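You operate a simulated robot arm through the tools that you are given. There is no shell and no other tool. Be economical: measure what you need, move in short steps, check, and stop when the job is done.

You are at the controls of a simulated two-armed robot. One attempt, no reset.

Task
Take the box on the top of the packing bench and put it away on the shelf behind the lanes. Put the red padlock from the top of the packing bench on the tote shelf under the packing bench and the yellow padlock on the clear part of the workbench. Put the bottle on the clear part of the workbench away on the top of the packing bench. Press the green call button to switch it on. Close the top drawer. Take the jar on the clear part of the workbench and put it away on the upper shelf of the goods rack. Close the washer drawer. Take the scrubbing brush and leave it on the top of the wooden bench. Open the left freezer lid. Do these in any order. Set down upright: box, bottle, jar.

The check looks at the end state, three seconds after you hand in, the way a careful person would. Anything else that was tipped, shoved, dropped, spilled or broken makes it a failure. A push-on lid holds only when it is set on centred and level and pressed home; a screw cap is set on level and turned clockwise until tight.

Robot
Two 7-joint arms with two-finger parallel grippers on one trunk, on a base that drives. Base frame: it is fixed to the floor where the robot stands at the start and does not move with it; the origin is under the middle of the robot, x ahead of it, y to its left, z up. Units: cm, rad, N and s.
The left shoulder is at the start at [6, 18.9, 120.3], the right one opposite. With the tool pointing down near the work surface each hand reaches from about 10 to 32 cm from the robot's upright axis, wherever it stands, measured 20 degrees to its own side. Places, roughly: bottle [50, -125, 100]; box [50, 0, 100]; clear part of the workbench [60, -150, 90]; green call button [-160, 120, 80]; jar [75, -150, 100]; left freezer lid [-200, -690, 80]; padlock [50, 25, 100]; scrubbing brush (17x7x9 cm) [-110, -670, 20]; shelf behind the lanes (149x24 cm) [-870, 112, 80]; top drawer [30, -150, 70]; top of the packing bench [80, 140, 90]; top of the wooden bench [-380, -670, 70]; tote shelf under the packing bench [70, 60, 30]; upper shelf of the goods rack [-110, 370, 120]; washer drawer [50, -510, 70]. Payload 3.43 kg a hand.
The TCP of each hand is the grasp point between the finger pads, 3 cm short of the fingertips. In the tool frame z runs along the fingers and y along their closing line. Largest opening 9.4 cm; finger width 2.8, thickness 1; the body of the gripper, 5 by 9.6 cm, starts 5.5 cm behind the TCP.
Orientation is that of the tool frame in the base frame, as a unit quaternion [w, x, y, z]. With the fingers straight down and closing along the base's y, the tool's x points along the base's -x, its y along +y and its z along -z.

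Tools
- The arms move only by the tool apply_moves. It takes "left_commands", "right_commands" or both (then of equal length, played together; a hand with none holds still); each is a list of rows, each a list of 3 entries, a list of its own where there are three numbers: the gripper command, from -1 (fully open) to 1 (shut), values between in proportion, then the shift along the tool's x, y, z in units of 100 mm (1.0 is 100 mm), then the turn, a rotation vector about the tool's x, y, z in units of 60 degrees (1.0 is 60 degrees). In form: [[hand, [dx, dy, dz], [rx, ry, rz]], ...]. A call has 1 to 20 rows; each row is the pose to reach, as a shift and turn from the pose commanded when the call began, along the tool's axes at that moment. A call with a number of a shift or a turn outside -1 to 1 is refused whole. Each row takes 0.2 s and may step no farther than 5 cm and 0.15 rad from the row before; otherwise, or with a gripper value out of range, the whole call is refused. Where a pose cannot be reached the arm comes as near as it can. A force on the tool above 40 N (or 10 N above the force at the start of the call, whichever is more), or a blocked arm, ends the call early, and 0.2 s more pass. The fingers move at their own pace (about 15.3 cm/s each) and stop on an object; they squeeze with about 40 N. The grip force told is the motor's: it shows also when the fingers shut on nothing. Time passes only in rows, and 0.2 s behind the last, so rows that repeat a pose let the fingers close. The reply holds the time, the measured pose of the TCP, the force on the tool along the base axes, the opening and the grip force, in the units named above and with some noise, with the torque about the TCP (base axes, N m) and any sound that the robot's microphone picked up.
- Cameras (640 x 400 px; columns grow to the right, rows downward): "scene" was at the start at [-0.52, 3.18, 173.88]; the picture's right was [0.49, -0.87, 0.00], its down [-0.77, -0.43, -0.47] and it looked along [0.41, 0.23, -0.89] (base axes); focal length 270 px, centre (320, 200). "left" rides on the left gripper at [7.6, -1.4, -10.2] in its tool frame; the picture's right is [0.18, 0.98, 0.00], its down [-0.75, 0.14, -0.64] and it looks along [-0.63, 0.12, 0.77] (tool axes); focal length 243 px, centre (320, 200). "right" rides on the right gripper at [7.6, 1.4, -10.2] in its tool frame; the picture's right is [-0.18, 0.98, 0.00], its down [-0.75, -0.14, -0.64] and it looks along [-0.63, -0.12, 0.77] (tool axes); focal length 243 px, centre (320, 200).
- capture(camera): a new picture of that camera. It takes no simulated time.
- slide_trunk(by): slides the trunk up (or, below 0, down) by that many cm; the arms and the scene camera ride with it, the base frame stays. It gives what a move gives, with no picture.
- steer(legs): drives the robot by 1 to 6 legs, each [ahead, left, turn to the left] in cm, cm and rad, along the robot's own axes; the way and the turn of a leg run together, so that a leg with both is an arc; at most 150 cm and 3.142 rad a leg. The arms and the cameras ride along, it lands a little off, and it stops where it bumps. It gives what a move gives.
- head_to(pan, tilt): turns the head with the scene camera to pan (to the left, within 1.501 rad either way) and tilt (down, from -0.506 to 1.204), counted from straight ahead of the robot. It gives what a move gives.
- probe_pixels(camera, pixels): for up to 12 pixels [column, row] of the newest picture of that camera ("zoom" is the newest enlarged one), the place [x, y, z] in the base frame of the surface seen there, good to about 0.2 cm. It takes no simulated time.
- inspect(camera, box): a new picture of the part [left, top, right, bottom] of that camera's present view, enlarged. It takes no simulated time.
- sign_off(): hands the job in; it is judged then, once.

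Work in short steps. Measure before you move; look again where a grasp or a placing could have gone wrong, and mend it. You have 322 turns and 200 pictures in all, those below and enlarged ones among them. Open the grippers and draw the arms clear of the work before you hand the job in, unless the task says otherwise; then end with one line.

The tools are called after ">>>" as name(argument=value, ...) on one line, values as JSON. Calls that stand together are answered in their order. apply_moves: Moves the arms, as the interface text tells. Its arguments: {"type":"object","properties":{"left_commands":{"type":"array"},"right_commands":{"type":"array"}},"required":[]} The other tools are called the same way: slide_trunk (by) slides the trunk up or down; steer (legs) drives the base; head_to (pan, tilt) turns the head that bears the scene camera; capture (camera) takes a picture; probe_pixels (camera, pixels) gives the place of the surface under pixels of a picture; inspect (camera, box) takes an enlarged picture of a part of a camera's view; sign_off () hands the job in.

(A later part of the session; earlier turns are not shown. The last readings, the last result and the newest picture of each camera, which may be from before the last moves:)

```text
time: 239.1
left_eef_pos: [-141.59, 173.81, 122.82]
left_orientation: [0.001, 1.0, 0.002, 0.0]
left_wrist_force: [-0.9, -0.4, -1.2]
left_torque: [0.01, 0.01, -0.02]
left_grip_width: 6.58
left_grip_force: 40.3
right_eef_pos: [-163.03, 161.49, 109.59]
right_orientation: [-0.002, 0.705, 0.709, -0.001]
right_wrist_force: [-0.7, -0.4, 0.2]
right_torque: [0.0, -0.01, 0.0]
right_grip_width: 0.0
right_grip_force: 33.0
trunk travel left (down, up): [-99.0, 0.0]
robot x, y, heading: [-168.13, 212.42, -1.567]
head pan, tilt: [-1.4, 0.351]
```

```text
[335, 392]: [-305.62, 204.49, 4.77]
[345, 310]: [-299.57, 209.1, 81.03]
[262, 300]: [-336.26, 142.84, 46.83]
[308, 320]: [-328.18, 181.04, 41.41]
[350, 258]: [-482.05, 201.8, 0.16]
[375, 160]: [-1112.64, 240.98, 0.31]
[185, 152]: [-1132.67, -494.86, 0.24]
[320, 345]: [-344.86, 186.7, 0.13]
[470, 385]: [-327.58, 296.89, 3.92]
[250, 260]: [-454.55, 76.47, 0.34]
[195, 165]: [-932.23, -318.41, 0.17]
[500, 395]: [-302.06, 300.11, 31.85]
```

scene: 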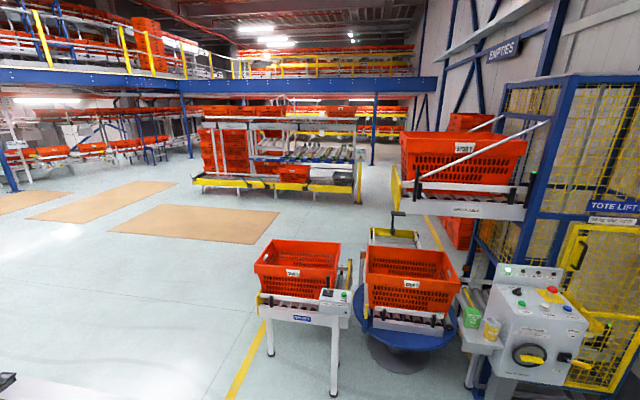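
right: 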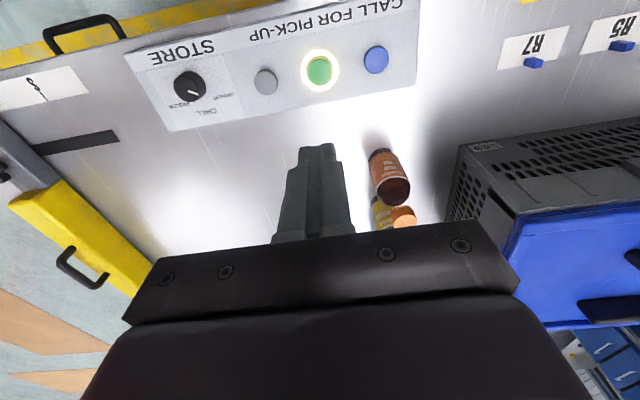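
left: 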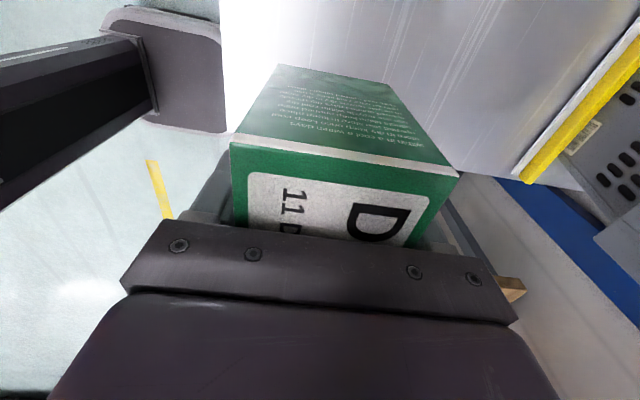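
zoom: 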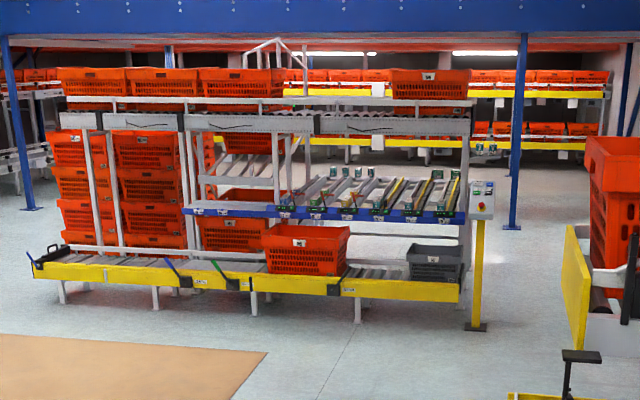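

The gap by the carts is narrow, so I take the wide way: east corridor, then south around the tote table.

>>> steer(legs=[[0, 122, 0], [150, 0, 0], [140, 0, 0]])

>>> head_to(pan=-1.2, tilt=0.45)

>>> capture(camera="scene")

```text
time: 258.8
left_eef_pos: [-16.98, -113.75, 122.8]
left_orientation: [0.001, 1.0, 0.012, -0.001]
left_wrist_force: [-0.1, 0.2, -1.1]
left_torque: [-0.02, -0.02, -0.01]
left_grip_width: 6.59
left_grip_force: 40.6
right_eef_pos: [-38.21, -126.31, 109.68]
right_orientation: [-0.002, 0.698, 0.716, -0.001]
right_wrist_force: [-0.6, 0.8, 0.3]
right_torque: [0.0, 0.01, 0.03]
right_grip_width: 0.01
right_grip_force: 32.7
trunk travel left (down, up): [-99.0, 0.0]
robot x, y, heading: [-44.19, -75.66, -1.545]
head pan, tilt: [-1.4, 0.351]
```

```text
time: 259.5
left_eef_pos: [-17.09, -113.79, 122.77]
left_orientation: [0.001, 1.0, 0.012, -0.001]
left_wrist_force: [-0.9, 0.4, -1.8]
left_torque: [0.03, -0.01, -0.03]
left_grip_width: 6.57
left_grip_force: 39.7
right_eef_pos: [-38.24, -126.39, 109.57]
right_orientation: [-0.001, 0.698, 0.716, 0.0]
right_wrist_force: [0.0, -0.4, -0.1]
right_torque: [-0.01, 0.02, -0.01]
right_grip_width: 0.01
right_grip_force: 33.2
trunk travel left (down, up): [-99.0, 0.0]
robot x, y, heading: [-44.25, -75.98, -1.544]
head pan, tilt: [-1.201, 0.45]
```

```text
115 pictures are left
```

scene: 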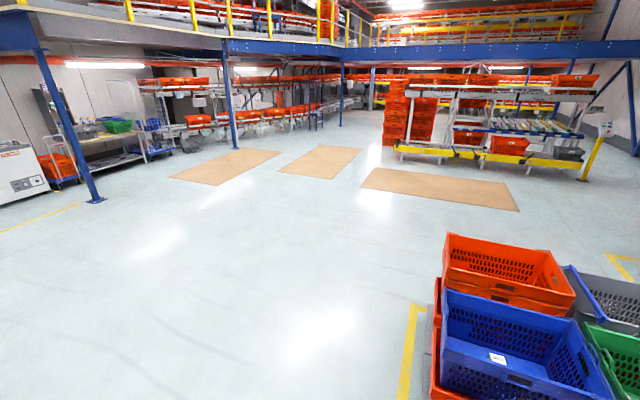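

>>> probe_pixels(camera="scene", pixels=[[430, 390], [445, 240], [405, 380], [520, 210], [360, 185], [400, 150], [530, 165], [585, 178], [615, 260], [640, 150]])

```text
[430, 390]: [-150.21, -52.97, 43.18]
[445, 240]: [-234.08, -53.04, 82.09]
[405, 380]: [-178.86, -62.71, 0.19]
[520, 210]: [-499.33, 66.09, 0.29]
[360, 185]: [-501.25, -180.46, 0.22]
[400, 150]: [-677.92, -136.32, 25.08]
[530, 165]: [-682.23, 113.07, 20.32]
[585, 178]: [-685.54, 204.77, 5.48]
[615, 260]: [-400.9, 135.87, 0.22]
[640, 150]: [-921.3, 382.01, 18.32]
```

Table's south face is at y −53. Drive south a bit, turn west, and go to about (−300, −125), then strafe to y≈95.

>>> steer(legs=[[50, 0, 0], [0, 0, -1.597], [150, 0, 0], [110, 0, 0]])

>>> steer(legs=[[0, -110, 0], [0, -110, 0]])

>>> head_to(pan=-0.4, tilt=0.35)

>>> capture(camera="scene")

```text
time: 278.7
left_eef_pos: [-341.51, -151.77, 122.79]
left_orientation: [0.0, -0.707, 0.707, 0.001]
left_wrist_force: [0.3, 0.7, -1.5]
left_torque: [-0.03, -0.01, 0.0]
left_grip_width: 6.58
left_grip_force: 39.9
right_eef_pos: [-353.72, -130.44, 109.71]
right_orientation: [-0.002, 1.0, 0.0, 0.001]
right_wrist_force: [0.1, -0.6, -0.5]
right_torque: [-0.02, 0.04, 0.01]
right_grip_width: 0.0
right_grip_force: 32.9
trunk travel left (down, up): [-99.0, 0.0]
robot x, y, heading: [-303.09, -125.37, -3.139]
head pan, tilt: [-1.201, 0.45]
```

```text
time: 289.6
left_eef_pos: [-342.84, 69.35, 122.83]
left_orientation: [0.001, -0.706, 0.708, 0.001]
left_wrist_force: [-0.1, -1.1, -1.2]
left_torque: [0.03, 0.0, 0.01]
left_grip_width: 6.56
left_grip_force: 39.8
right_eef_pos: [-355.02, 90.82, 109.75]
right_orientation: [-0.002, 1.0, 0.0, 0.001]
right_wrist_force: [0.4, 0.3, 0.5]
right_torque: [0.04, 0.0, -0.05]
right_grip_width: 0.01
right_grip_force: 33.0
trunk travel left (down, up): [-99.0, 0.0]
robot x, y, heading: [-304.28, 95.58, -3.138]
head pan, tilt: [-1.201, 0.45]
```

```text
time: 290.7
left_eef_pos: [-342.77, 69.39, 122.71]
left_orientation: [0.0, -0.707, 0.708, 0.001]
left_wrist_force: [0.4, 0.0, -1.3]
left_torque: [-0.01, 0.0, 0.02]
left_grip_width: 6.59
left_grip_force: 40.1
right_eef_pos: [-354.97, 90.9, 109.73]
right_orientation: [-0.002, 1.0, 0.001, 0.0]
right_wrist_force: [0.6, 0.6, -1.3]
right_torque: [0.02, -0.03, 0.0]
right_grip_width: 0.01
right_grip_force: 32.9
trunk travel left (down, up): [-99.0, 0.0]
robot x, y, heading: [-304.04, 95.91, -3.141]
head pan, tilt: [-0.4, 0.351]
```

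```text
114 pictures are left
```

scene: 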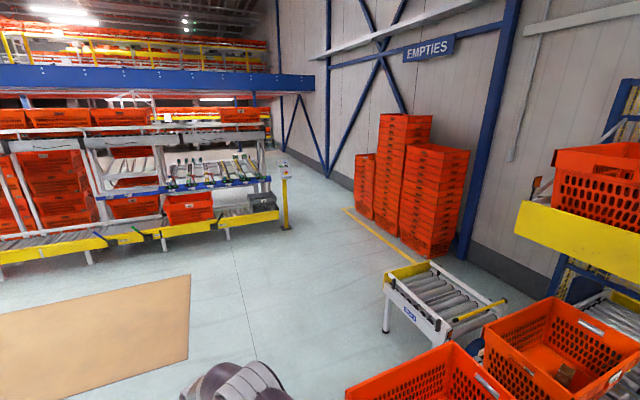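

>>> probe_pixels(camera="scene", pixels=[[286, 228], [378, 220], [420, 255], [358, 190], [386, 330], [188, 360], [190, 275], [268, 205], [268, 165], [345, 210], [300, 180], [240, 170]])

>>> inspect(camera="scene", box=[80, 90, 320, 250])

```text
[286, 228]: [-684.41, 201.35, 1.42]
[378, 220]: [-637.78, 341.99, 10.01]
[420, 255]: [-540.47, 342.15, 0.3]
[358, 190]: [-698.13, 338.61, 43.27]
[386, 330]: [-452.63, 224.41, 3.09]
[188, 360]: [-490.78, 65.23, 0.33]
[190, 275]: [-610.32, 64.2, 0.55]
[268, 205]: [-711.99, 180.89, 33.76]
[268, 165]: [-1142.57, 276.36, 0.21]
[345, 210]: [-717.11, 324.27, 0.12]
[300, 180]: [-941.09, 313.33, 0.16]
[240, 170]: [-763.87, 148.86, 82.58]
```

```text
2.50 times, centred on (200, 170) of scene
```

zoom: 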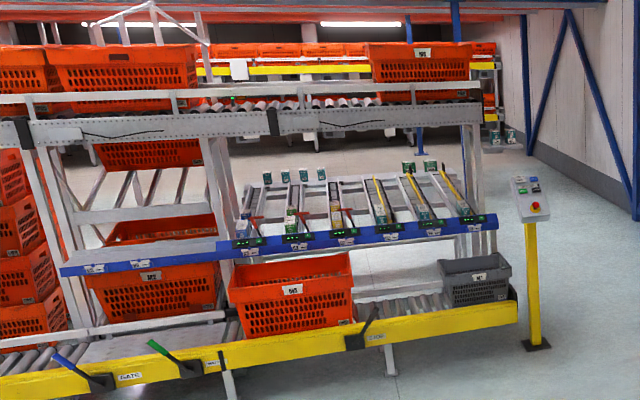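

Corridor north of the lanes is y 205–340. Drive to (−600, 96), strafe to y 265, go west to x≈−960.

>>> steer(legs=[[150, 0, 0], [140, 0, 0], [0, -85, 0], [0, -85, 0], [150, 0, 0], [150, 0, 0]])

>>> head_to(pan=0.8, tilt=0.4)

>>> capture(camera="scene")

```text
time: 327.0
left_eef_pos: [-929.07, 256.24, 122.83]
left_orientation: [0.0, -0.693, 0.721, 0.0]
left_wrist_force: [0.0, 0.6, -1.2]
left_torque: [0.01, -0.03, 0.02]
left_grip_width: 6.61
left_grip_force: 40.2
right_eef_pos: [-940.35, 278.25, 109.74]
right_orientation: [-0.002, 1.0, -0.019, 0.001]
right_wrist_force: [0.0, 0.3, 0.2]
right_torque: [0.03, -0.01, -0.02]
right_grip_width: 0.0
right_grip_force: 32.7
trunk travel left (down, up): [-99.0, 0.0]
robot x, y, heading: [-889.37, 281.26, 3.101]
head pan, tilt: [-0.4, 0.351]
```

```text
time: 328.4
left_eef_pos: [-929.14, 256.31, 122.84]
left_orientation: [-0.001, -0.693, 0.721, 0.002]
left_wrist_force: [0.3, -0.1, -1.0]
left_torque: [0.0, -0.01, -0.02]
left_grip_width: 6.58
left_grip_force: 40.1
right_eef_pos: [-940.4, 278.12, 109.66]
right_orientation: [-0.002, 1.0, -0.018, 0.001]
right_wrist_force: [0.0, -0.1, -0.1]
right_torque: [-0.05, 0.02, -0.01]
right_grip_width: 0.01
right_grip_force: 33.3
trunk travel left (down, up): [-99.0, 0.0]
robot x, y, heading: [-889.47, 281.26, 3.107]
head pan, tilt: [0.799, 0.4]
```

```text
112 pictures are left
```

scene: 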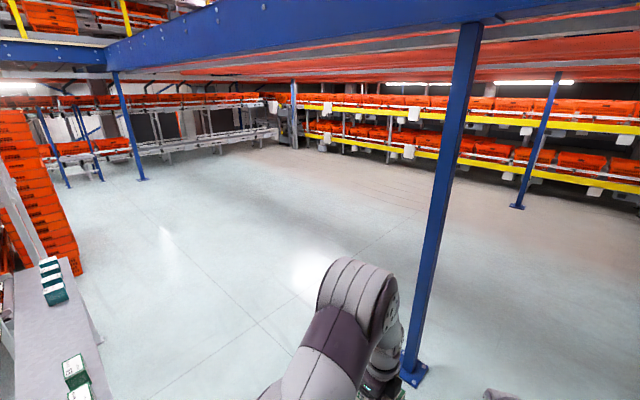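

A blue post stands just ahead-left. Look further left at the shelf and measure.

>>> probe_pixels(camera="scene", pixels=[[412, 372], [425, 300], [55, 290], [75, 370], [60, 330], [100, 345], [250, 300]])

>>> head_to(pan=1.5, tilt=0.6)

>>> capture(camera="scene")

```text
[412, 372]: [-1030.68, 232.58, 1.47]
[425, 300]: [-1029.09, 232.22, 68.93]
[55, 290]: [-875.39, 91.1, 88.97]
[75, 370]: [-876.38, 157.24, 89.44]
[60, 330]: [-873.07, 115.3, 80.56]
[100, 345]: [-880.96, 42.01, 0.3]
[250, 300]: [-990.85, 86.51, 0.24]
```

```text
time: 329.4
left_eef_pos: [-929.31, 256.3, 122.75]
left_orientation: [0.0, -0.693, 0.721, 0.001]
left_wrist_force: [-0.4, -0.5, -1.9]
left_torque: [-0.01, -0.01, 0.0]
left_grip_width: 6.58
left_grip_force: 39.5
right_eef_pos: [-940.48, 278.26, 109.66]
right_orientation: [-0.002, 1.0, -0.018, 0.001]
right_wrist_force: [-0.5, 0.4, 0.6]
right_torque: [0.03, 0.0, 0.04]
right_grip_width: 0.02
right_grip_force: 32.9
trunk travel left (down, up): [-99.0, 0.0]
robot x, y, heading: [-889.56, 281.23, 3.105]
head pan, tilt: [1.499, 0.6]
```

```text
111 pictures are left
```

scene: 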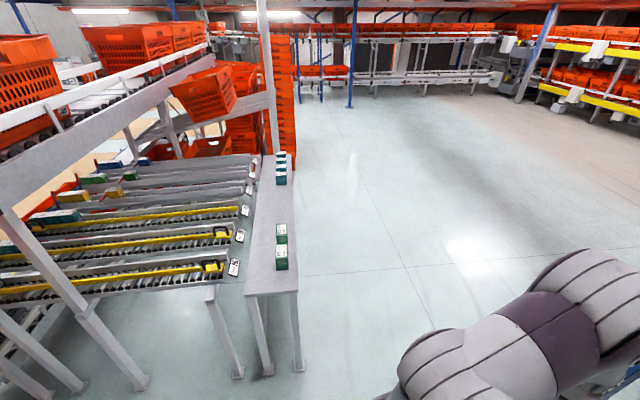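

The shelf is open above (z≈80.5), free between the boxes near y 122. Go west 60 cm, turn to face +x, strafe to y≈122.

>>> steer(legs=[[62, 0, 0], [0, 0, 1.571], [0, 0, 1.605]])

>>> head_to(pan=-0.5, tilt=0.7)

>>> capture(camera="scene")

```text
time: 340.7
left_eef_pos: [-913.05, 309.97, 122.78]
left_orientation: [0.001, 0.707, 0.707, 0.001]
left_wrist_force: [0.5, -0.1, -1.9]
left_torque: [-0.02, 0.01, -0.02]
left_grip_width: 6.6
left_grip_force: 39.4
right_eef_pos: [-900.91, 288.39, 109.66]
right_orientation: [-0.002, -0.001, 1.0, -0.002]
right_wrist_force: [0.1, -0.1, -0.2]
right_torque: [-0.01, -0.03, -0.04]
right_grip_width: 0.0
right_grip_force: 33.0
trunk travel left (down, up): [-99.0, 0.0]
robot x, y, heading: [-951.64, 283.34, -0.004]
head pan, tilt: [1.499, 0.6]
```

```text
time: 342.6
left_eef_pos: [-913.1, 309.95, 122.79]
left_orientation: [0.001, 0.708, 0.706, 0.0]
left_wrist_force: [0.3, 0.1, -1.0]
left_torque: [0.0, 0.04, 0.02]
left_grip_width: 6.57
left_grip_force: 39.4
right_eef_pos: [-900.89, 288.47, 109.7]
right_orientation: [0.0, -0.001, 1.0, -0.001]
right_wrist_force: [0.1, -0.2, 0.8]
right_torque: [0.0, 0.0, 0.01]
right_grip_width: 0.0
right_grip_force: 32.5
trunk travel left (down, up): [-99.0, 0.0]
robot x, y, heading: [-951.78, 283.79, -0.0]
head pan, tilt: [-0.499, 0.7]
```

```text
110 pictures are left
```

scene: 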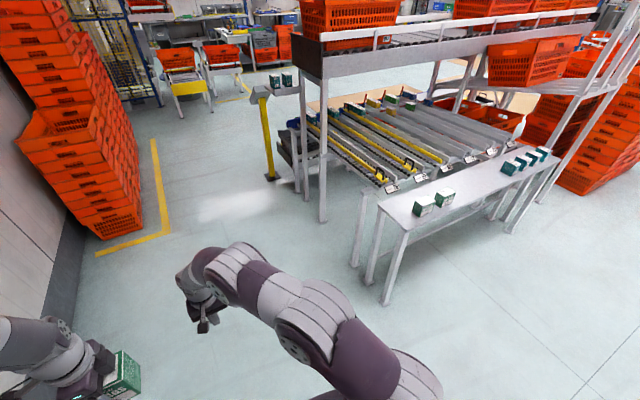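

Draw the right hand back and up; strafe right 188 cm in front of the gap.

>>> apply_moves(right_commands=[[1, [0.35, 0, -0.3], [0, 0, 0]], [1, [0.7, 0, -0.6], [0, 0, 0]], [1, [1.0, 0, -0.9], [0, 0, 0]]])

>>> apply_moves(right_commands=[[1, [0.45, 0, 0], [0, 0, 0]], [1, [0.9, 0, 0], [0, 0, 0]]])

>>> steer(legs=[[0, -95, 0], [0, -94, 0]])

>>> head_to(pan=0.2, tilt=0.8)

>>> capture(camera="scene")

```text
time: 343.4
left_eef_pos: [-913.14, 310.0, 122.74]
left_orientation: [0.001, 0.709, 0.706, 0.001]
left_wrist_force: [0.1, -0.2, -1.6]
left_torque: [0.02, 0.01, 0.0]
left_grip_width: 6.56
left_grip_force: 40.0
right_eef_pos: [-911.17, 288.29, 118.74]
right_orientation: [0.0, -0.001, 1.0, -0.002]
right_wrist_force: [-0.3, 0.1, 0.6]
right_torque: [-0.03, -0.03, 0.02]
right_grip_width: 0.0
right_grip_force: 32.9
trunk travel left (down, up): [-99.0, 0.0]
robot x, y, heading: [-951.49, 283.68, 0.003]
head pan, tilt: [-0.499, 0.7]
```

```text
time: 344.0
left_eef_pos: [-913.36, 309.84, 122.78]
left_orientation: [0.001, 0.708, 0.706, 0.001]
left_wrist_force: [0.3, 0.4, -1.4]
left_torque: [-0.02, -0.02, -0.03]
left_grip_width: 6.58
left_grip_force: 40.3
right_eef_pos: [-920.08, 288.33, 118.76]
right_orientation: [0.0, -0.001, 1.0, -0.002]
right_wrist_force: [-1.0, 0.3, 0.1]
right_torque: [-0.01, -0.03, 0.01]
right_grip_width: 0.01
right_grip_force: 33.1
trunk travel left (down, up): [-99.0, 0.0]
robot x, y, heading: [-952.09, 283.59, -0.004]
head pan, tilt: [-0.499, 0.7]
```

```text
time: 353.6
left_eef_pos: [-912.3, 119.36, 122.66]
left_orientation: [0.001, 0.707, 0.707, 0.001]
left_wrist_force: [0.5, -0.1, -2.8]
left_torque: [0.0, 0.03, -0.04]
left_grip_width: 6.59
left_grip_force: 39.7
right_eef_pos: [-919.07, 97.77, 118.63]
right_orientation: [0.0, -0.002, 1.0, -0.002]
right_wrist_force: [-0.2, -0.1, -0.2]
right_torque: [-0.01, 0.01, 0.01]
right_grip_width: 0.0
right_grip_force: 33.0
trunk travel left (down, up): [-99.0, 0.0]
robot x, y, heading: [-950.84, 93.1, -0.004]
head pan, tilt: [-0.499, 0.7]
```

```text
time: 354.6
left_eef_pos: [-912.37, 119.19, 122.78]
left_orientation: [0.001, 0.707, 0.707, -0.001]
left_wrist_force: [0.9, -0.2, -2.0]
left_torque: [0.03, 0.0, 0.0]
left_grip_width: 6.61
left_grip_force: 39.7
right_eef_pos: [-919.06, 97.73, 118.68]
right_orientation: [-0.001, -0.002, 1.0, -0.002]
right_wrist_force: [0.0, 0.0, 0.9]
right_torque: [0.02, 0.04, 0.0]
right_grip_width: 0.0
right_grip_force: 33.2
trunk travel left (down, up): [-99.0, 0.0]
robot x, y, heading: [-951.25, 92.54, -0.001]
head pan, tilt: [0.201, 0.799]
```

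```text
109 pictures are left
```

scene: 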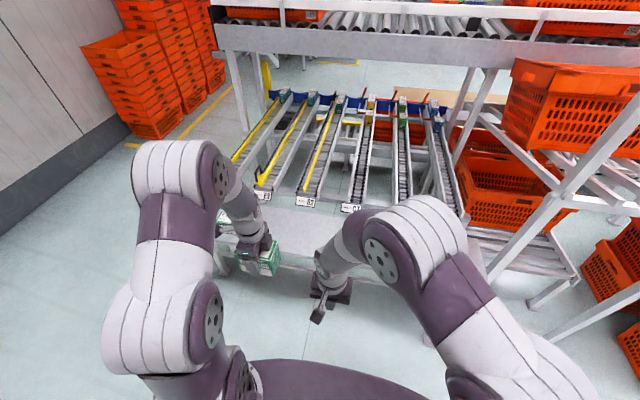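

Measure the shelf strip, boxes and the overhead conveyor.

>>> probe_pixels(camera="scene", pixels=[[300, 222], [300, 240], [300, 262], [300, 272], [400, 45], [400, 20], [305, 200], [480, 90], [225, 245], [225, 225], [285, 200], [360, 210]])

>>> capture(camera="left")

```text
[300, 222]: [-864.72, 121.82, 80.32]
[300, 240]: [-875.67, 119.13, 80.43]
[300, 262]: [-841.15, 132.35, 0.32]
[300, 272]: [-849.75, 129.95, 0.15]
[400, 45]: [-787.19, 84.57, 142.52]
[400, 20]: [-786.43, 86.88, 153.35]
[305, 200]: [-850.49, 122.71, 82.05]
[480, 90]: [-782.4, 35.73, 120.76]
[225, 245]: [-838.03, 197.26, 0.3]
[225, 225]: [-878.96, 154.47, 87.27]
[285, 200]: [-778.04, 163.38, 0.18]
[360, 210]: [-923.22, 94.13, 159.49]
```

```text
108 pictures are left
```

left: 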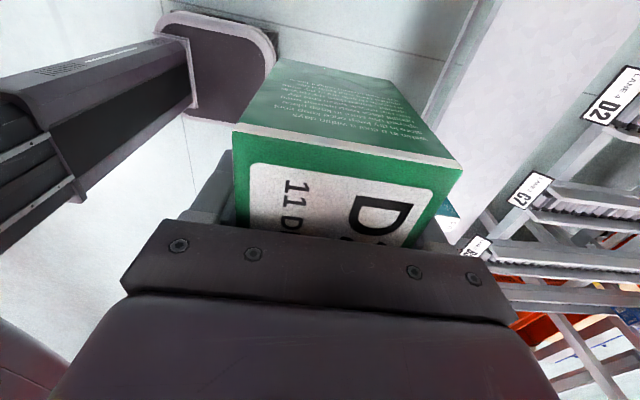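

Lane labels are visible; I zoom to see where lane D2 is relative to the free space on the shelf.

>>> inspect(camera="scene", box=[210, 150, 480, 290])

>>> probe_pixels(camera="left", pixels=[[612, 95], [530, 190], [478, 245], [450, 120], [480, 60], [540, 60]])

```text
2.37 times, centred on (345, 220) of scene
```

zoom: 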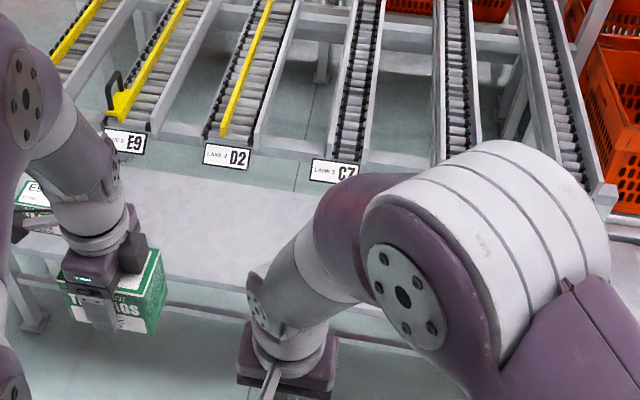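

```text
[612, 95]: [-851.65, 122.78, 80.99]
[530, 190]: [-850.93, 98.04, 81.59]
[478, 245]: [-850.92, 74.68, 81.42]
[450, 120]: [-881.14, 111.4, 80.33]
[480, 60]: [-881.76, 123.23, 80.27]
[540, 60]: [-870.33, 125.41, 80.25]
```

Lane D2 is right at y 122.8 – place the box behind it at (−870, 122). Lower trunk 28, raise right hand, drive 32 ahead.

>>> slide_trunk(by=-28)

>>> apply_moves(right_commands=[[1, [0, 0, -0.4], [0, 0, 0]], [1, [0, 0, -0.8], [0, 0, 0]], [1, [0, 0, -0.8], [0, 0, 0]]], left_commands=[[1, [0, 0, 0], [0, 0, 0]], [1, [0.2, 0, 0], [0, 0, 0]], [1, [0.25, 0, 0], [0, 0, 0]]])

>>> steer(legs=[[33, 0, 0]])

>>> capture(camera="left")

>>> capture(camera="scene")

```text
time: 357.5
left_eef_pos: [-912.27, 119.25, 94.76]
left_orientation: [0.001, 0.707, 0.707, 0.0]
left_wrist_force: [0.5, -0.4, -1.9]
left_torque: [-0.03, 0.0, -0.02]
left_grip_width: 6.59
left_grip_force: 40.1
right_eef_pos: [-918.91, 97.83, 90.7]
right_orientation: [0.0, -0.001, 1.0, -0.001]
right_wrist_force: [-1.1, -0.2, -0.1]
right_torque: [-0.05, 0.02, 0.01]
right_grip_width: 0.01
right_grip_force: 33.2
trunk travel left (down, up): [-71.0, 28.0]
robot x, y, heading: [-950.97, 92.73, 0.002]
head pan, tilt: [0.201, 0.799]
```

```text
time: 358.3
left_eef_pos: [-912.24, 121.72, 94.8]
left_orientation: [0.001, 0.707, 0.707, 0.001]
left_wrist_force: [0.4, -0.3, -1.3]
left_torque: [-0.04, 0.01, 0.03]
left_grip_width: 6.58
left_grip_force: 40.3
right_eef_pos: [-919.09, 97.76, 98.64]
right_orientation: [0.0, -0.002, 1.0, -0.002]
right_wrist_force: [-0.6, -0.6, 0.1]
right_torque: [0.01, 0.03, -0.01]
right_grip_width: 0.01
right_grip_force: 33.2
trunk travel left (down, up): [-71.0, 28.0]
robot x, y, heading: [-950.73, 92.96, 0.001]
head pan, tilt: [0.201, 0.799]
```

```text
time: 360.4
left_eef_pos: [-879.44, 121.6, 94.75]
left_orientation: [0.001, 0.709, 0.706, 0.0]
left_wrist_force: [-0.4, 0.3, -2.1]
left_torque: [0.01, 0.01, 0.02]
left_grip_width: 6.58
left_grip_force: 39.9
right_eef_pos: [-886.28, 97.61, 98.66]
right_orientation: [-0.001, 0.0, 1.0, -0.002]
right_wrist_force: [0.8, -0.5, 0.8]
right_torque: [-0.01, -0.01, 0.02]
right_grip_width: 0.0
right_grip_force: 33.4
trunk travel left (down, up): [-71.0, 28.0]
robot x, y, heading: [-917.92, 92.84, -0.001]
head pan, tilt: [0.201, 0.799]
```

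```text
106 pictures are left
```

left: 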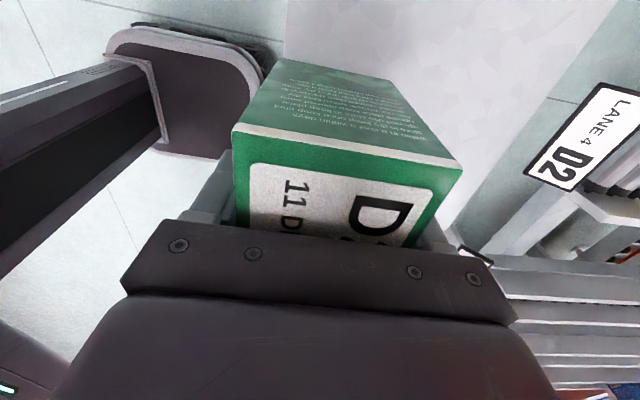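

```text
105 pictures are left
```

scene: 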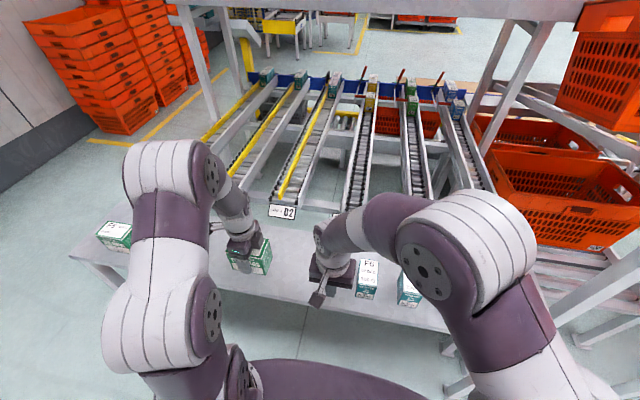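

Advance 8.7 cm in x and lower to the shelf.

>>> apply_moves(left_commands=[[1, [0, 0.44, 0], [0, 0, 0]], [1, [0, 0.87, 0.1], [0, 0, 0]], [1, [0, 0.87, 0.5], [0, 0, 0]], [1, [0, 0.87, 0.9], [0, 0, 0]], [1, [0, 0.87, 0.97], [0, 0, 0]], [1, [0, 0.87, 0.99], [0, 0, 0]]])

>>> apply_moves(left_commands=[[1, [0, 0, 0.015], [0, 0, 0]], [1, [0, 0, 0.03], [0, 0, 0]]])

```text
time: 361.8
left_eef_pos: [-870.55, 121.42, 85.0]
left_orientation: [0.002, 0.709, 0.706, 0.0]
left_wrist_force: [-0.5, 1.0, -1.1]
left_torque: [0.03, 0.01, -0.02]
left_grip_width: 6.59
left_grip_force: 39.7
right_eef_pos: [-886.28, 97.62, 98.65]
right_orientation: [-0.001, 0.0, 1.0, -0.002]
right_wrist_force: [0.3, 0.6, 0.4]
right_torque: [-0.01, -0.03, -0.02]
right_grip_width: 0.01
right_grip_force: 32.8
trunk travel left (down, up): [-71.0, 28.0]
robot x, y, heading: [-917.73, 93.16, -0.003]
head pan, tilt: [0.201, 0.799]
```

```text
time: 362.4
left_eef_pos: [-870.56, 121.49, 84.6]
left_orientation: [0.001, 0.708, 0.706, 0.0]
left_wrist_force: [0.4, 0.2, -0.8]
left_torque: [-0.01, 0.02, -0.02]
left_grip_width: 6.57
left_grip_force: 39.8
right_eef_pos: [-886.13, 97.54, 98.63]
right_orientation: [-0.002, 0.001, 1.0, -0.001]
right_wrist_force: [-0.5, 0.2, 0.4]
right_torque: [0.01, 0.0, -0.02]
right_grip_width: 0.0
right_grip_force: 32.6
trunk travel left (down, up): [-71.0, 28.0]
robot x, y, heading: [-918.16, 92.93, -0.0]
head pan, tilt: [0.201, 0.799]
```

Ease down a touch more until contact, then release and rise.

>>> apply_moves(left_commands=[[1, [0, 0, 0.012], [0, 0, 0]], [1, [0, 0, 0.024], [0, 0, 0]]])

>>> apply_moves(left_commands=[[0.2, [0, 0, 0], [0, 0, 0]], [-1, [0, 0, 0], [0, 0, 0]], [-1, [0, 0, 0], [0, 0, 0]], [-1, [0, 0, -0.4], [0, 0, 0]], [-1, [0, 0, -0.8], [0, 0, 0]], [-1, [0, 0, -1], [0, 0, 0]]])

>>> capture(camera="left")

```text
time: 363.0
left_eef_pos: [-870.59, 121.52, 84.38]
left_orientation: [0.001, 0.708, 0.707, 0.001]
left_wrist_force: [-0.5, 0.4, 6.2]
left_torque: [-0.36, 0.26, -0.03]
left_grip_width: 6.57
left_grip_force: 39.7
right_eef_pos: [-886.16, 97.65, 98.61]
right_orientation: [-0.001, 0.0, 1.0, -0.002]
right_wrist_force: [0.2, 0.0, 0.2]
right_torque: [0.0, -0.02, 0.04]
right_grip_width: 0.0
right_grip_force: 33.2
trunk travel left (down, up): [-71.0, 28.0]
robot x, y, heading: [-917.85, 93.04, -0.001]
head pan, tilt: [0.201, 0.799]
```

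```text
time: 364.4
left_eef_pos: [-870.73, 121.56, 94.35]
left_orientation: [0.001, 0.709, 0.706, 0.0]
left_wrist_force: [0.1, -0.3, 0.4]
left_torque: [0.0, 0.0, 0.01]
left_grip_width: 9.38
left_grip_force: 0.0
right_eef_pos: [-886.23, 97.66, 98.55]
right_orientation: [-0.001, 0.002, 1.0, -0.002]
right_wrist_force: [0.1, 0.2, -0.3]
right_torque: [-0.04, -0.02, 0.02]
right_grip_width: 0.0
right_grip_force: 32.8
trunk travel left (down, up): [-71.0, 28.0]
robot x, y, heading: [-917.9, 92.54, -0.004]
head pan, tilt: [0.201, 0.799]
```

```text
104 pictures are left
```

left: 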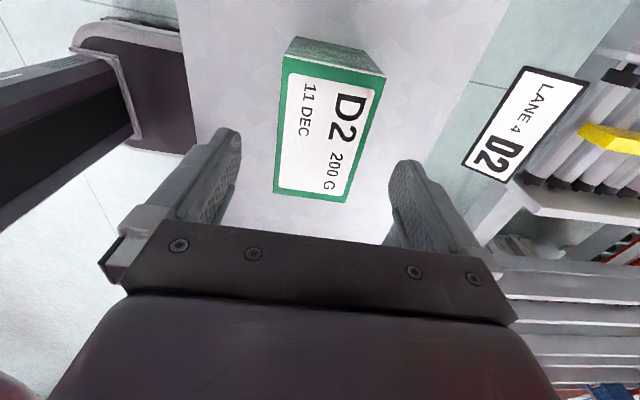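

Box stands on the shelf. Raise the left hand, back off, turn to face south, and look for the way.

>>> apply_moves(left_commands=[[-1, [0, 0, -0.4], [0, 0, 0]], [-1, [0, -0.3, -0.7], [0, 0, 0]], [-1, [0, -0.7, -0.9], [0, 0, 0]], [-1, [0, -1, -1], [0, 0, 0]]])

>>> steer(legs=[[-45, 0, 0], [0, 0, -1.571]])

>>> slide_trunk(by=20)

>>> head_to(pan=0.4, tilt=0.3)

>>> capture(camera="scene")

```text
time: 365.4
left_eef_pos: [-880.81, 121.56, 104.25]
left_orientation: [0.0, 0.709, 0.705, 0.0]
left_wrist_force: [-0.5, 0.4, 0.2]
left_torque: [0.01, 0.0, -0.01]
left_grip_width: 9.41
left_grip_force: 0.1
right_eef_pos: [-886.41, 97.56, 98.68]
right_orientation: [0.0, 0.001, 1.0, -0.001]
right_wrist_force: [-0.1, 0.4, 0.8]
right_torque: [0.02, -0.03, 0.0]
right_grip_width: 0.0
right_grip_force: 33.0
trunk travel left (down, up): [-71.0, 28.0]
robot x, y, heading: [-918.51, 92.62, 0.004]
head pan, tilt: [0.201, 0.799]
```

```text
time: 372.0
left_eef_pos: [-934.1, 55.59, 104.28]
left_orientation: [0.0, 1.0, 0.0, 0.0]
left_wrist_force: [0.7, 0.9, -0.4]
left_torque: [-0.01, 0.03, 0.03]
left_grip_width: 9.4
left_grip_force: 0.1
right_eef_pos: [-958.12, 60.99, 98.67]
right_orientation: [-0.002, 0.705, 0.709, -0.001]
right_wrist_force: [0.3, -0.3, -0.8]
right_torque: [0.01, 0.02, 0.02]
right_grip_width: 0.01
right_grip_force: 33.5
trunk travel left (down, up): [-71.0, 28.0]
robot x, y, heading: [-962.73, 92.89, -1.569]
head pan, tilt: [0.201, 0.799]
```

```text
time: 374.1
left_eef_pos: [-934.11, 55.55, 124.33]
left_orientation: [0.001, 1.0, 0.001, 0.0]
left_wrist_force: [-0.1, 0.0, -0.4]
left_torque: [0.03, 0.0, -0.01]
left_grip_width: 9.39
left_grip_force: 0.1
right_eef_pos: [-958.08, 60.97, 118.67]
right_orientation: [-0.002, 0.705, 0.709, -0.001]
right_wrist_force: [-0.3, -0.2, -0.2]
right_torque: [0.0, -0.01, 0.0]
right_grip_width: 0.0
right_grip_force: 32.5
trunk travel left (down, up): [-91.0, 8.0]
robot x, y, heading: [-963.37, 92.73, -1.564]
head pan, tilt: [0.201, 0.799]
```

```text
time: 375.1
left_eef_pos: [-934.06, 55.48, 124.28]
left_orientation: [0.001, 1.0, 0.001, 0.0]
left_wrist_force: [0.2, 0.7, -0.3]
left_torque: [0.0, -0.01, 0.01]
left_grip_width: 9.4
left_grip_force: 0.0
right_eef_pos: [-958.05, 61.0, 118.61]
right_orientation: [-0.002, 0.705, 0.709, 0.0]
right_wrist_force: [0.7, -0.1, 0.1]
right_torque: [-0.02, -0.03, -0.01]
right_grip_width: 0.0
right_grip_force: 32.7
trunk travel left (down, up): [-91.0, 8.0]
robot x, y, heading: [-962.96, 92.75, -1.563]
head pan, tilt: [0.4, 0.3]
```

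```text
103 pictures are left
```

scene: 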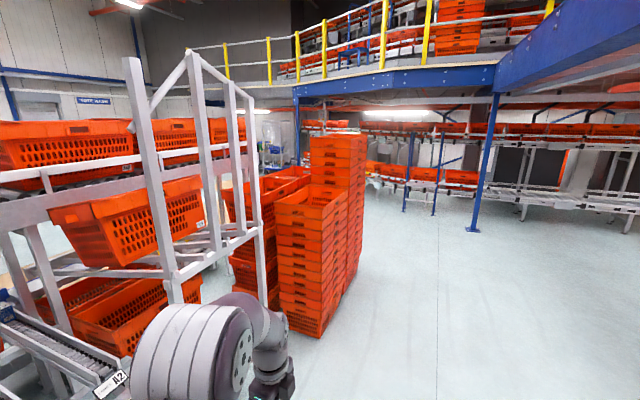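

>>> probe_pixels(camera="scene", pixels=[[320, 335], [358, 270], [472, 230], [370, 190], [372, 230], [430, 210], [440, 330], [380, 215], [296, 165]])

```text
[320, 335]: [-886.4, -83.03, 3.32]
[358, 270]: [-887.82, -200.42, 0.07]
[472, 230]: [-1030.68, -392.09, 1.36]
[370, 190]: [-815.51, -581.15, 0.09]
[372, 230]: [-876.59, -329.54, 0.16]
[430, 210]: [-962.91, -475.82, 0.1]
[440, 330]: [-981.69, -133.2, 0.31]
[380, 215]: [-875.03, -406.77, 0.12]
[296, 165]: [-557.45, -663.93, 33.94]
```

Go south to y −300, then east to about x −690 and look.

>>> steer(legs=[[130, 0, 0], [130, 0, 0], [130, 0, 0], [0, 135, 0], [0, 135, 0]])

>>> head_to(pan=0.5, tilt=0.35)

>>> capture(camera="scene")

```text
time: 406.6
left_eef_pos: [-663.85, -334.92, 124.37]
left_orientation: [0.001, 1.0, -0.002, -0.001]
left_wrist_force: [-0.5, 0.8, 0.9]
left_torque: [0.0, 0.0, -0.03]
left_grip_width: 9.38
left_grip_force: 0.1
right_eef_pos: [-687.69, -329.29, 118.69]
right_orientation: [-0.001, 0.708, 0.706, 0.0]
right_wrist_force: [0.3, -0.7, -1.0]
right_torque: [0.02, 0.0, -0.07]
right_grip_width: 0.0
right_grip_force: 33.1
trunk travel left (down, up): [-91.0, 8.0]
robot x, y, heading: [-692.42, -297.08, -1.572]
head pan, tilt: [0.4, 0.3]
```

```text
time: 407.3
left_eef_pos: [-663.81, -334.92, 124.27]
left_orientation: [0.001, 1.0, -0.003, 0.0]
left_wrist_force: [-0.3, 0.9, -0.4]
left_torque: [-0.01, -0.04, 0.0]
left_grip_width: 9.41
left_grip_force: 0.0
right_eef_pos: [-687.8, -329.24, 118.75]
right_orientation: [-0.002, 0.708, 0.706, -0.001]
right_wrist_force: [-0.1, -0.1, -0.5]
right_torque: [-0.03, 0.02, -0.02]
right_grip_width: 0.0
right_grip_force: 32.5
trunk travel left (down, up): [-91.0, 8.0]
robot x, y, heading: [-692.19, -297.29, -1.567]
head pan, tilt: [0.499, 0.351]
```

```text
102 pictures are left
```

scene: 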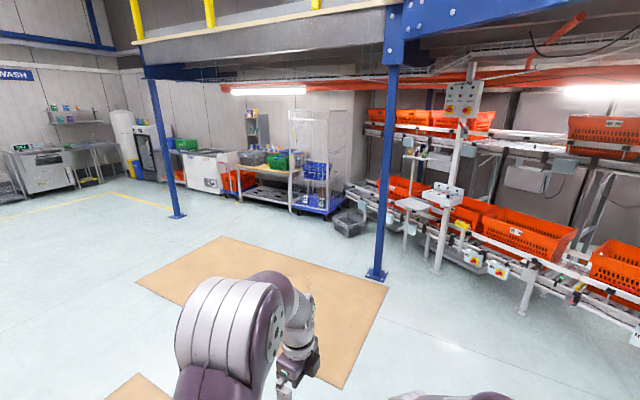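

>>> probe_pixels(camera="scene", pixels=[[376, 278], [385, 288], [342, 385], [222, 238], [138, 284], [345, 230], [264, 175], [250, 195], [178, 215], [210, 175], [405, 250], [320, 215]])

>>> inspect(camera="scene", box=[120, 100, 380, 250])

```text
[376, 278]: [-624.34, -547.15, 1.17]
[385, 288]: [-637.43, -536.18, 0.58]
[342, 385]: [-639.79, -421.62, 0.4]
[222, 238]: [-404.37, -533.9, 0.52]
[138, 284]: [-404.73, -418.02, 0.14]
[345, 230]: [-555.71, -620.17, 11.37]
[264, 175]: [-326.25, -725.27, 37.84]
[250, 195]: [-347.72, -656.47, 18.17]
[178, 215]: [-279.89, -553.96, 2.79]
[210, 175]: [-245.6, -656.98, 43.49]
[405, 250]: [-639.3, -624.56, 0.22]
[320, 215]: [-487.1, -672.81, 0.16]
```

```text
2.46 times, centred on (250, 175) of scene
```

zoom: 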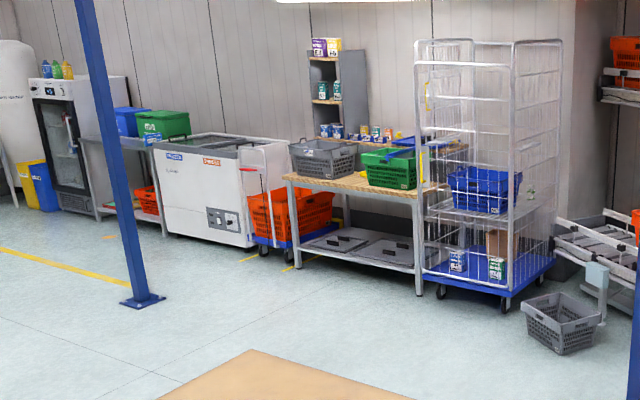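

>>> head_to(pan=1.2, tilt=0.5)

>>> capture(camera="scene")

```text
time: 408.4
left_eef_pos: [-663.76, -334.86, 124.34]
left_orientation: [0.001, 1.0, -0.003, 0.0]
left_wrist_force: [-0.7, 0.0, 0.2]
left_torque: [0.0, 0.0, -0.05]
left_grip_width: 9.41
left_grip_force: 0.1
right_eef_pos: [-687.66, -329.27, 118.63]
right_orientation: [-0.002, 0.708, 0.706, 0.0]
right_wrist_force: [-0.7, -0.1, -0.6]
right_torque: [0.0, -0.02, -0.02]
right_grip_width: 0.01
right_grip_force: 33.4
trunk travel left (down, up): [-91.0, 8.0]
robot x, y, heading: [-692.61, -297.34, -1.578]
head pan, tilt: [1.201, 0.499]
```

```text
100 pictures are left
```

scene: 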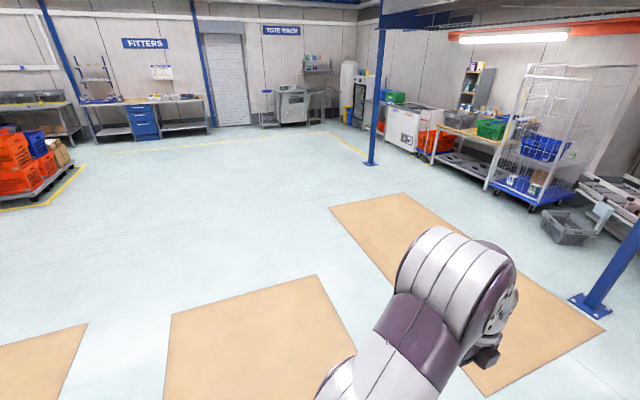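

>>> probe_pixels(camera="scene", pixels=[[318, 275], [355, 350], [170, 315], [168, 395], [330, 208], [87, 325], [60, 398], [420, 192]])

```text
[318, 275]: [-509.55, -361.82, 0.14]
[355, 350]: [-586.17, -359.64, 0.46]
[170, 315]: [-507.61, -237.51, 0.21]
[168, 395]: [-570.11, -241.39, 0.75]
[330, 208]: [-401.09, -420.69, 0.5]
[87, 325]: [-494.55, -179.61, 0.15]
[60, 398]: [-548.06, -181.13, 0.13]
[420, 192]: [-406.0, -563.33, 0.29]
```

Pass the gap between the mats along y −390, then on to x≈−120, and look at the brush area.

>>> steer(legs=[[93, 0, 0], [0, 145, 0], [0, 145, 0], [0, 145, 0], [0, 135, 0]])

>>> head_to(pan=0.0, tilt=0.35)

>>> capture(camera="scene")

```text
time: 440.1
left_eef_pos: [-92.37, -426.86, 124.31]
left_orientation: [0.001, 1.0, 0.002, 0.0]
left_wrist_force: [0.6, -0.6, -0.3]
left_torque: [0.0, 0.0, -0.01]
left_grip_width: 9.4
left_grip_force: 0.1
right_eef_pos: [-116.33, -421.37, 118.71]
right_orientation: [-0.002, 0.705, 0.709, 0.0]
right_wrist_force: [0.7, -0.2, 0.0]
right_torque: [0.03, -0.03, 0.02]
right_grip_width: 0.01
right_grip_force: 33.1
trunk travel left (down, up): [-91.0, 8.0]
robot x, y, heading: [-121.67, -389.59, -1.566]
head pan, tilt: [1.201, 0.499]
```

```text
time: 441.5
left_eef_pos: [-92.25, -426.78, 124.2]
left_orientation: [0.001, 1.0, 0.002, -0.001]
left_wrist_force: [0.9, 0.0, -0.1]
left_torque: [0.0, 0.03, 0.01]
left_grip_width: 9.4
left_grip_force: 0.1
right_eef_pos: [-116.21, -421.42, 118.66]
right_orientation: [-0.002, 0.705, 0.709, 0.0]
right_wrist_force: [-0.4, 0.5, -0.1]
right_torque: [-0.05, 0.0, 0.02]
right_grip_width: 0.0
right_grip_force: 33.2
trunk travel left (down, up): [-91.0, 8.0]
robot x, y, heading: [-121.57, -389.9, -1.564]
head pan, tilt: [0.0, 0.351]
```

```text
99 pictures are left
```

scene: 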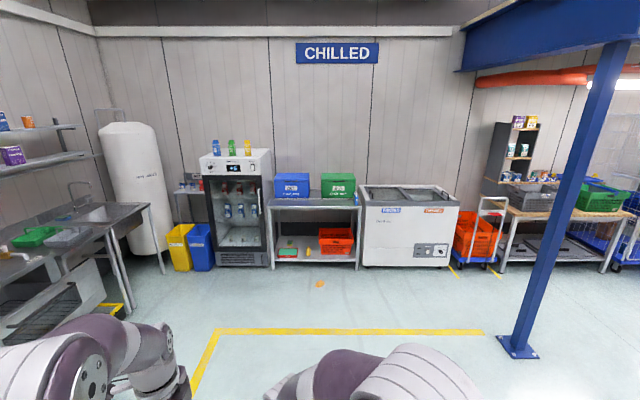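

>>> inspect(camera="scene", box=[190, 140, 480, 300])

>>> probe_pixels(camera="scene", pixels=[[289, 251], [308, 252], [335, 240], [300, 262], [320, 284], [300, 205], [385, 196], [425, 195], [410, 263], [405, 212], [275, 230], [518, 345]])

```text
2.21 times, centred on (335, 220) of scene
```

zoom: 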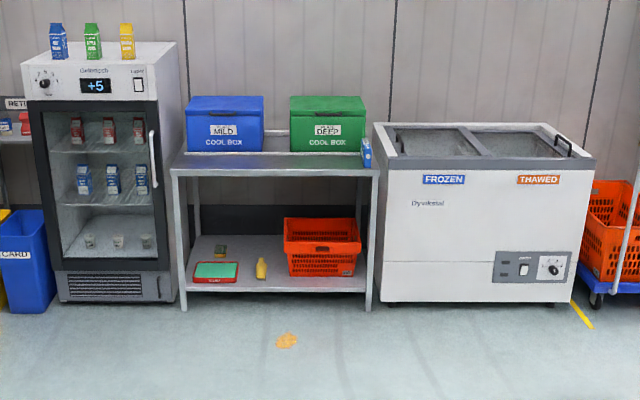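

```text
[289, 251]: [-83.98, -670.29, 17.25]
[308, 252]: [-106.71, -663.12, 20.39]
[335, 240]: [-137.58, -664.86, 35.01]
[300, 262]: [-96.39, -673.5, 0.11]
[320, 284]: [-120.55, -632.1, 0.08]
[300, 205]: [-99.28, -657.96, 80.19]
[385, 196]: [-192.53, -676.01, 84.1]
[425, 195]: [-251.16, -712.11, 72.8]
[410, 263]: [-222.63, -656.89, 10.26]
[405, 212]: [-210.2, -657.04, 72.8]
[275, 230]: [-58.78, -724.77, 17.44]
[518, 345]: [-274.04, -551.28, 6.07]
```

The yellow brush sits on the lower shelf at about (−107, −663), an orange spot lies on the floor at (−120, −632). I move to x≈−90, y≈−540 and look closer.

>>> steer(legs=[[0, 31, 0], [145, 0, 0]])

>>> head_to(pan=-0.1, tilt=0.8)

>>> slide_trunk(by=-40)

>>> capture(camera="scene")

```text
time: 450.4
left_eef_pos: [-60.45, -573.52, 124.28]
left_orientation: [0.001, 1.0, 0.003, 0.0]
left_wrist_force: [-0.5, 0.1, 0.0]
left_torque: [-0.01, -0.01, 0.04]
left_grip_width: 9.4
left_grip_force: 0.1
right_eef_pos: [-84.44, -568.09, 118.72]
right_orientation: [-0.002, 0.703, 0.711, -0.001]
right_wrist_force: [0.6, 0.4, 0.6]
right_torque: [0.03, 0.01, -0.01]
right_grip_width: 0.01
right_grip_force: 32.9
trunk travel left (down, up): [-91.0, 8.0]
robot x, y, heading: [-89.73, -536.28, -1.562]
head pan, tilt: [0.0, 0.351]
```

```text
time: 451.4
left_eef_pos: [-60.38, -573.58, 124.19]
left_orientation: [0.002, 1.0, 0.003, 0.0]
left_wrist_force: [0.7, 0.3, 0.1]
left_torque: [0.01, -0.03, -0.01]
left_grip_width: 9.42
left_grip_force: 0.1
right_eef_pos: [-84.36, -568.1, 118.77]
right_orientation: [-0.002, 0.704, 0.71, -0.001]
right_wrist_force: [-0.2, -0.2, 0.1]
right_torque: [0.02, 0.02, -0.01]
right_grip_width: 0.0
right_grip_force: 33.1
trunk travel left (down, up): [-91.0, 8.0]
robot x, y, heading: [-89.79, -536.69, -1.559]
head pan, tilt: [-0.099, 0.799]
```

```text
time: 455.2
left_eef_pos: [-60.35, -573.5, 84.3]
left_orientation: [0.001, 1.0, 0.004, 0.0]
left_wrist_force: [0.2, -0.2, 1.2]
left_torque: [0.01, 0.0, -0.03]
left_grip_width: 9.44
left_grip_force: 0.1
right_eef_pos: [-84.5, -568.36, 78.54]
right_orientation: [-0.001, 0.704, 0.711, -0.001]
right_wrist_force: [0.2, -0.7, 0.5]
right_torque: [0.0, -0.03, 0.0]
right_grip_width: 0.01
right_grip_force: 32.8
trunk travel left (down, up): [-51.0, 48.0]
robot x, y, heading: [-89.52, -536.28, -1.564]
head pan, tilt: [-0.099, 0.799]
```

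```text
97 pictures are left
```

scene: 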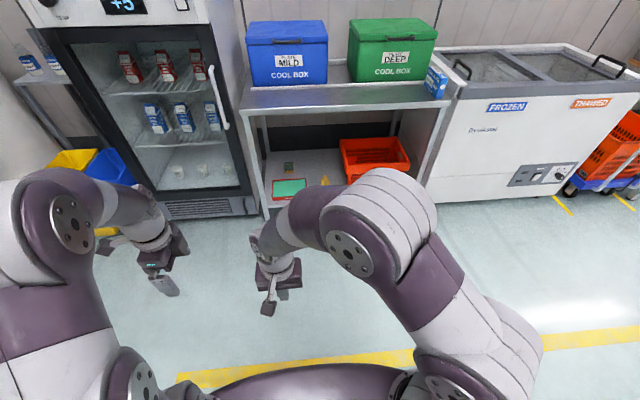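

>>> slide_trunk(by=-35)

>>> apply_moves(right_commands=[[-1, [0, -0.45, 0], [0, 0, 0]], [-1, [0, -0.9, 0], [0, 0, 0]], [-1, [0, -1.0, 0], [0, 0, 0]]])

>>> capture(camera="scene")

>>> capture(camera="right")

```text
time: 458.6
left_eef_pos: [-60.36, -573.56, 49.28]
left_orientation: [0.0, 1.0, 0.004, -0.001]
left_wrist_force: [-0.4, -0.4, -0.9]
left_torque: [0.02, 0.02, -0.01]
left_grip_width: 9.4
left_grip_force: 0.0
right_eef_pos: [-84.41, -568.27, 43.68]
right_orientation: [-0.001, 0.704, 0.71, -0.001]
right_wrist_force: [0.4, 0.7, 0.4]
right_torque: [-0.01, 0.01, -0.04]
right_grip_width: 0.01
right_grip_force: 33.1
trunk travel left (down, up): [-16.0, 83.0]
robot x, y, heading: [-89.66, -536.12, -1.557]
head pan, tilt: [-0.099, 0.799]
```

```text
time: 459.4
left_eef_pos: [-60.35, -573.69, 49.3]
left_orientation: [0.001, 1.0, 0.003, 0.001]
left_wrist_force: [0.8, 1.0, 1.0]
left_torque: [-0.04, 0.03, 0.02]
left_grip_width: 9.41
left_grip_force: 0.0
right_eef_pos: [-94.59, -568.23, 43.67]
right_orientation: [-0.001, 0.704, 0.71, -0.001]
right_wrist_force: [-0.2, -0.1, -0.1]
right_torque: [0.03, 0.03, 0.0]
right_grip_width: 9.4
right_grip_force: 0.1
trunk travel left (down, up): [-16.0, 83.0]
robot x, y, heading: [-89.32, -536.58, -1.562]
head pan, tilt: [-0.099, 0.799]
```

```text
96 pictures are left
```

scene: 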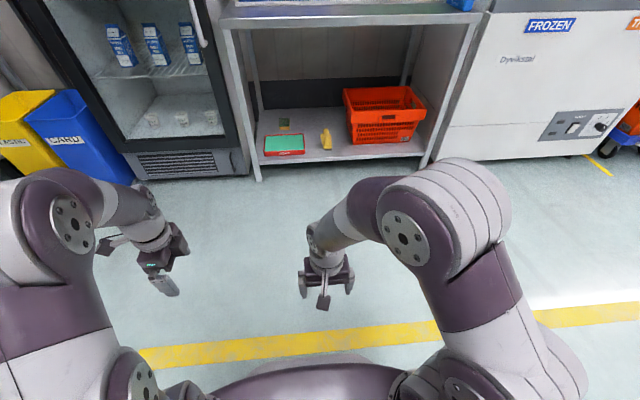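

```text
95 pictures are left
```

right: 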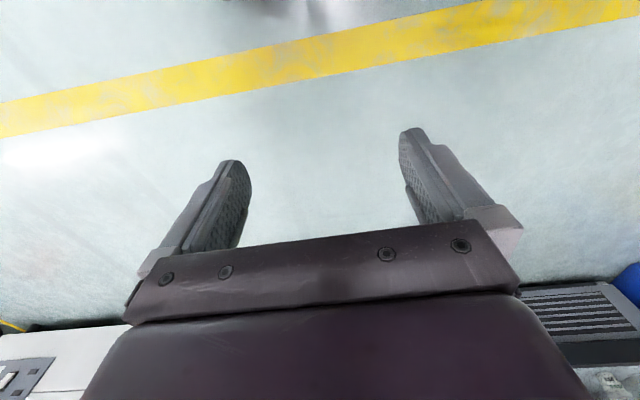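

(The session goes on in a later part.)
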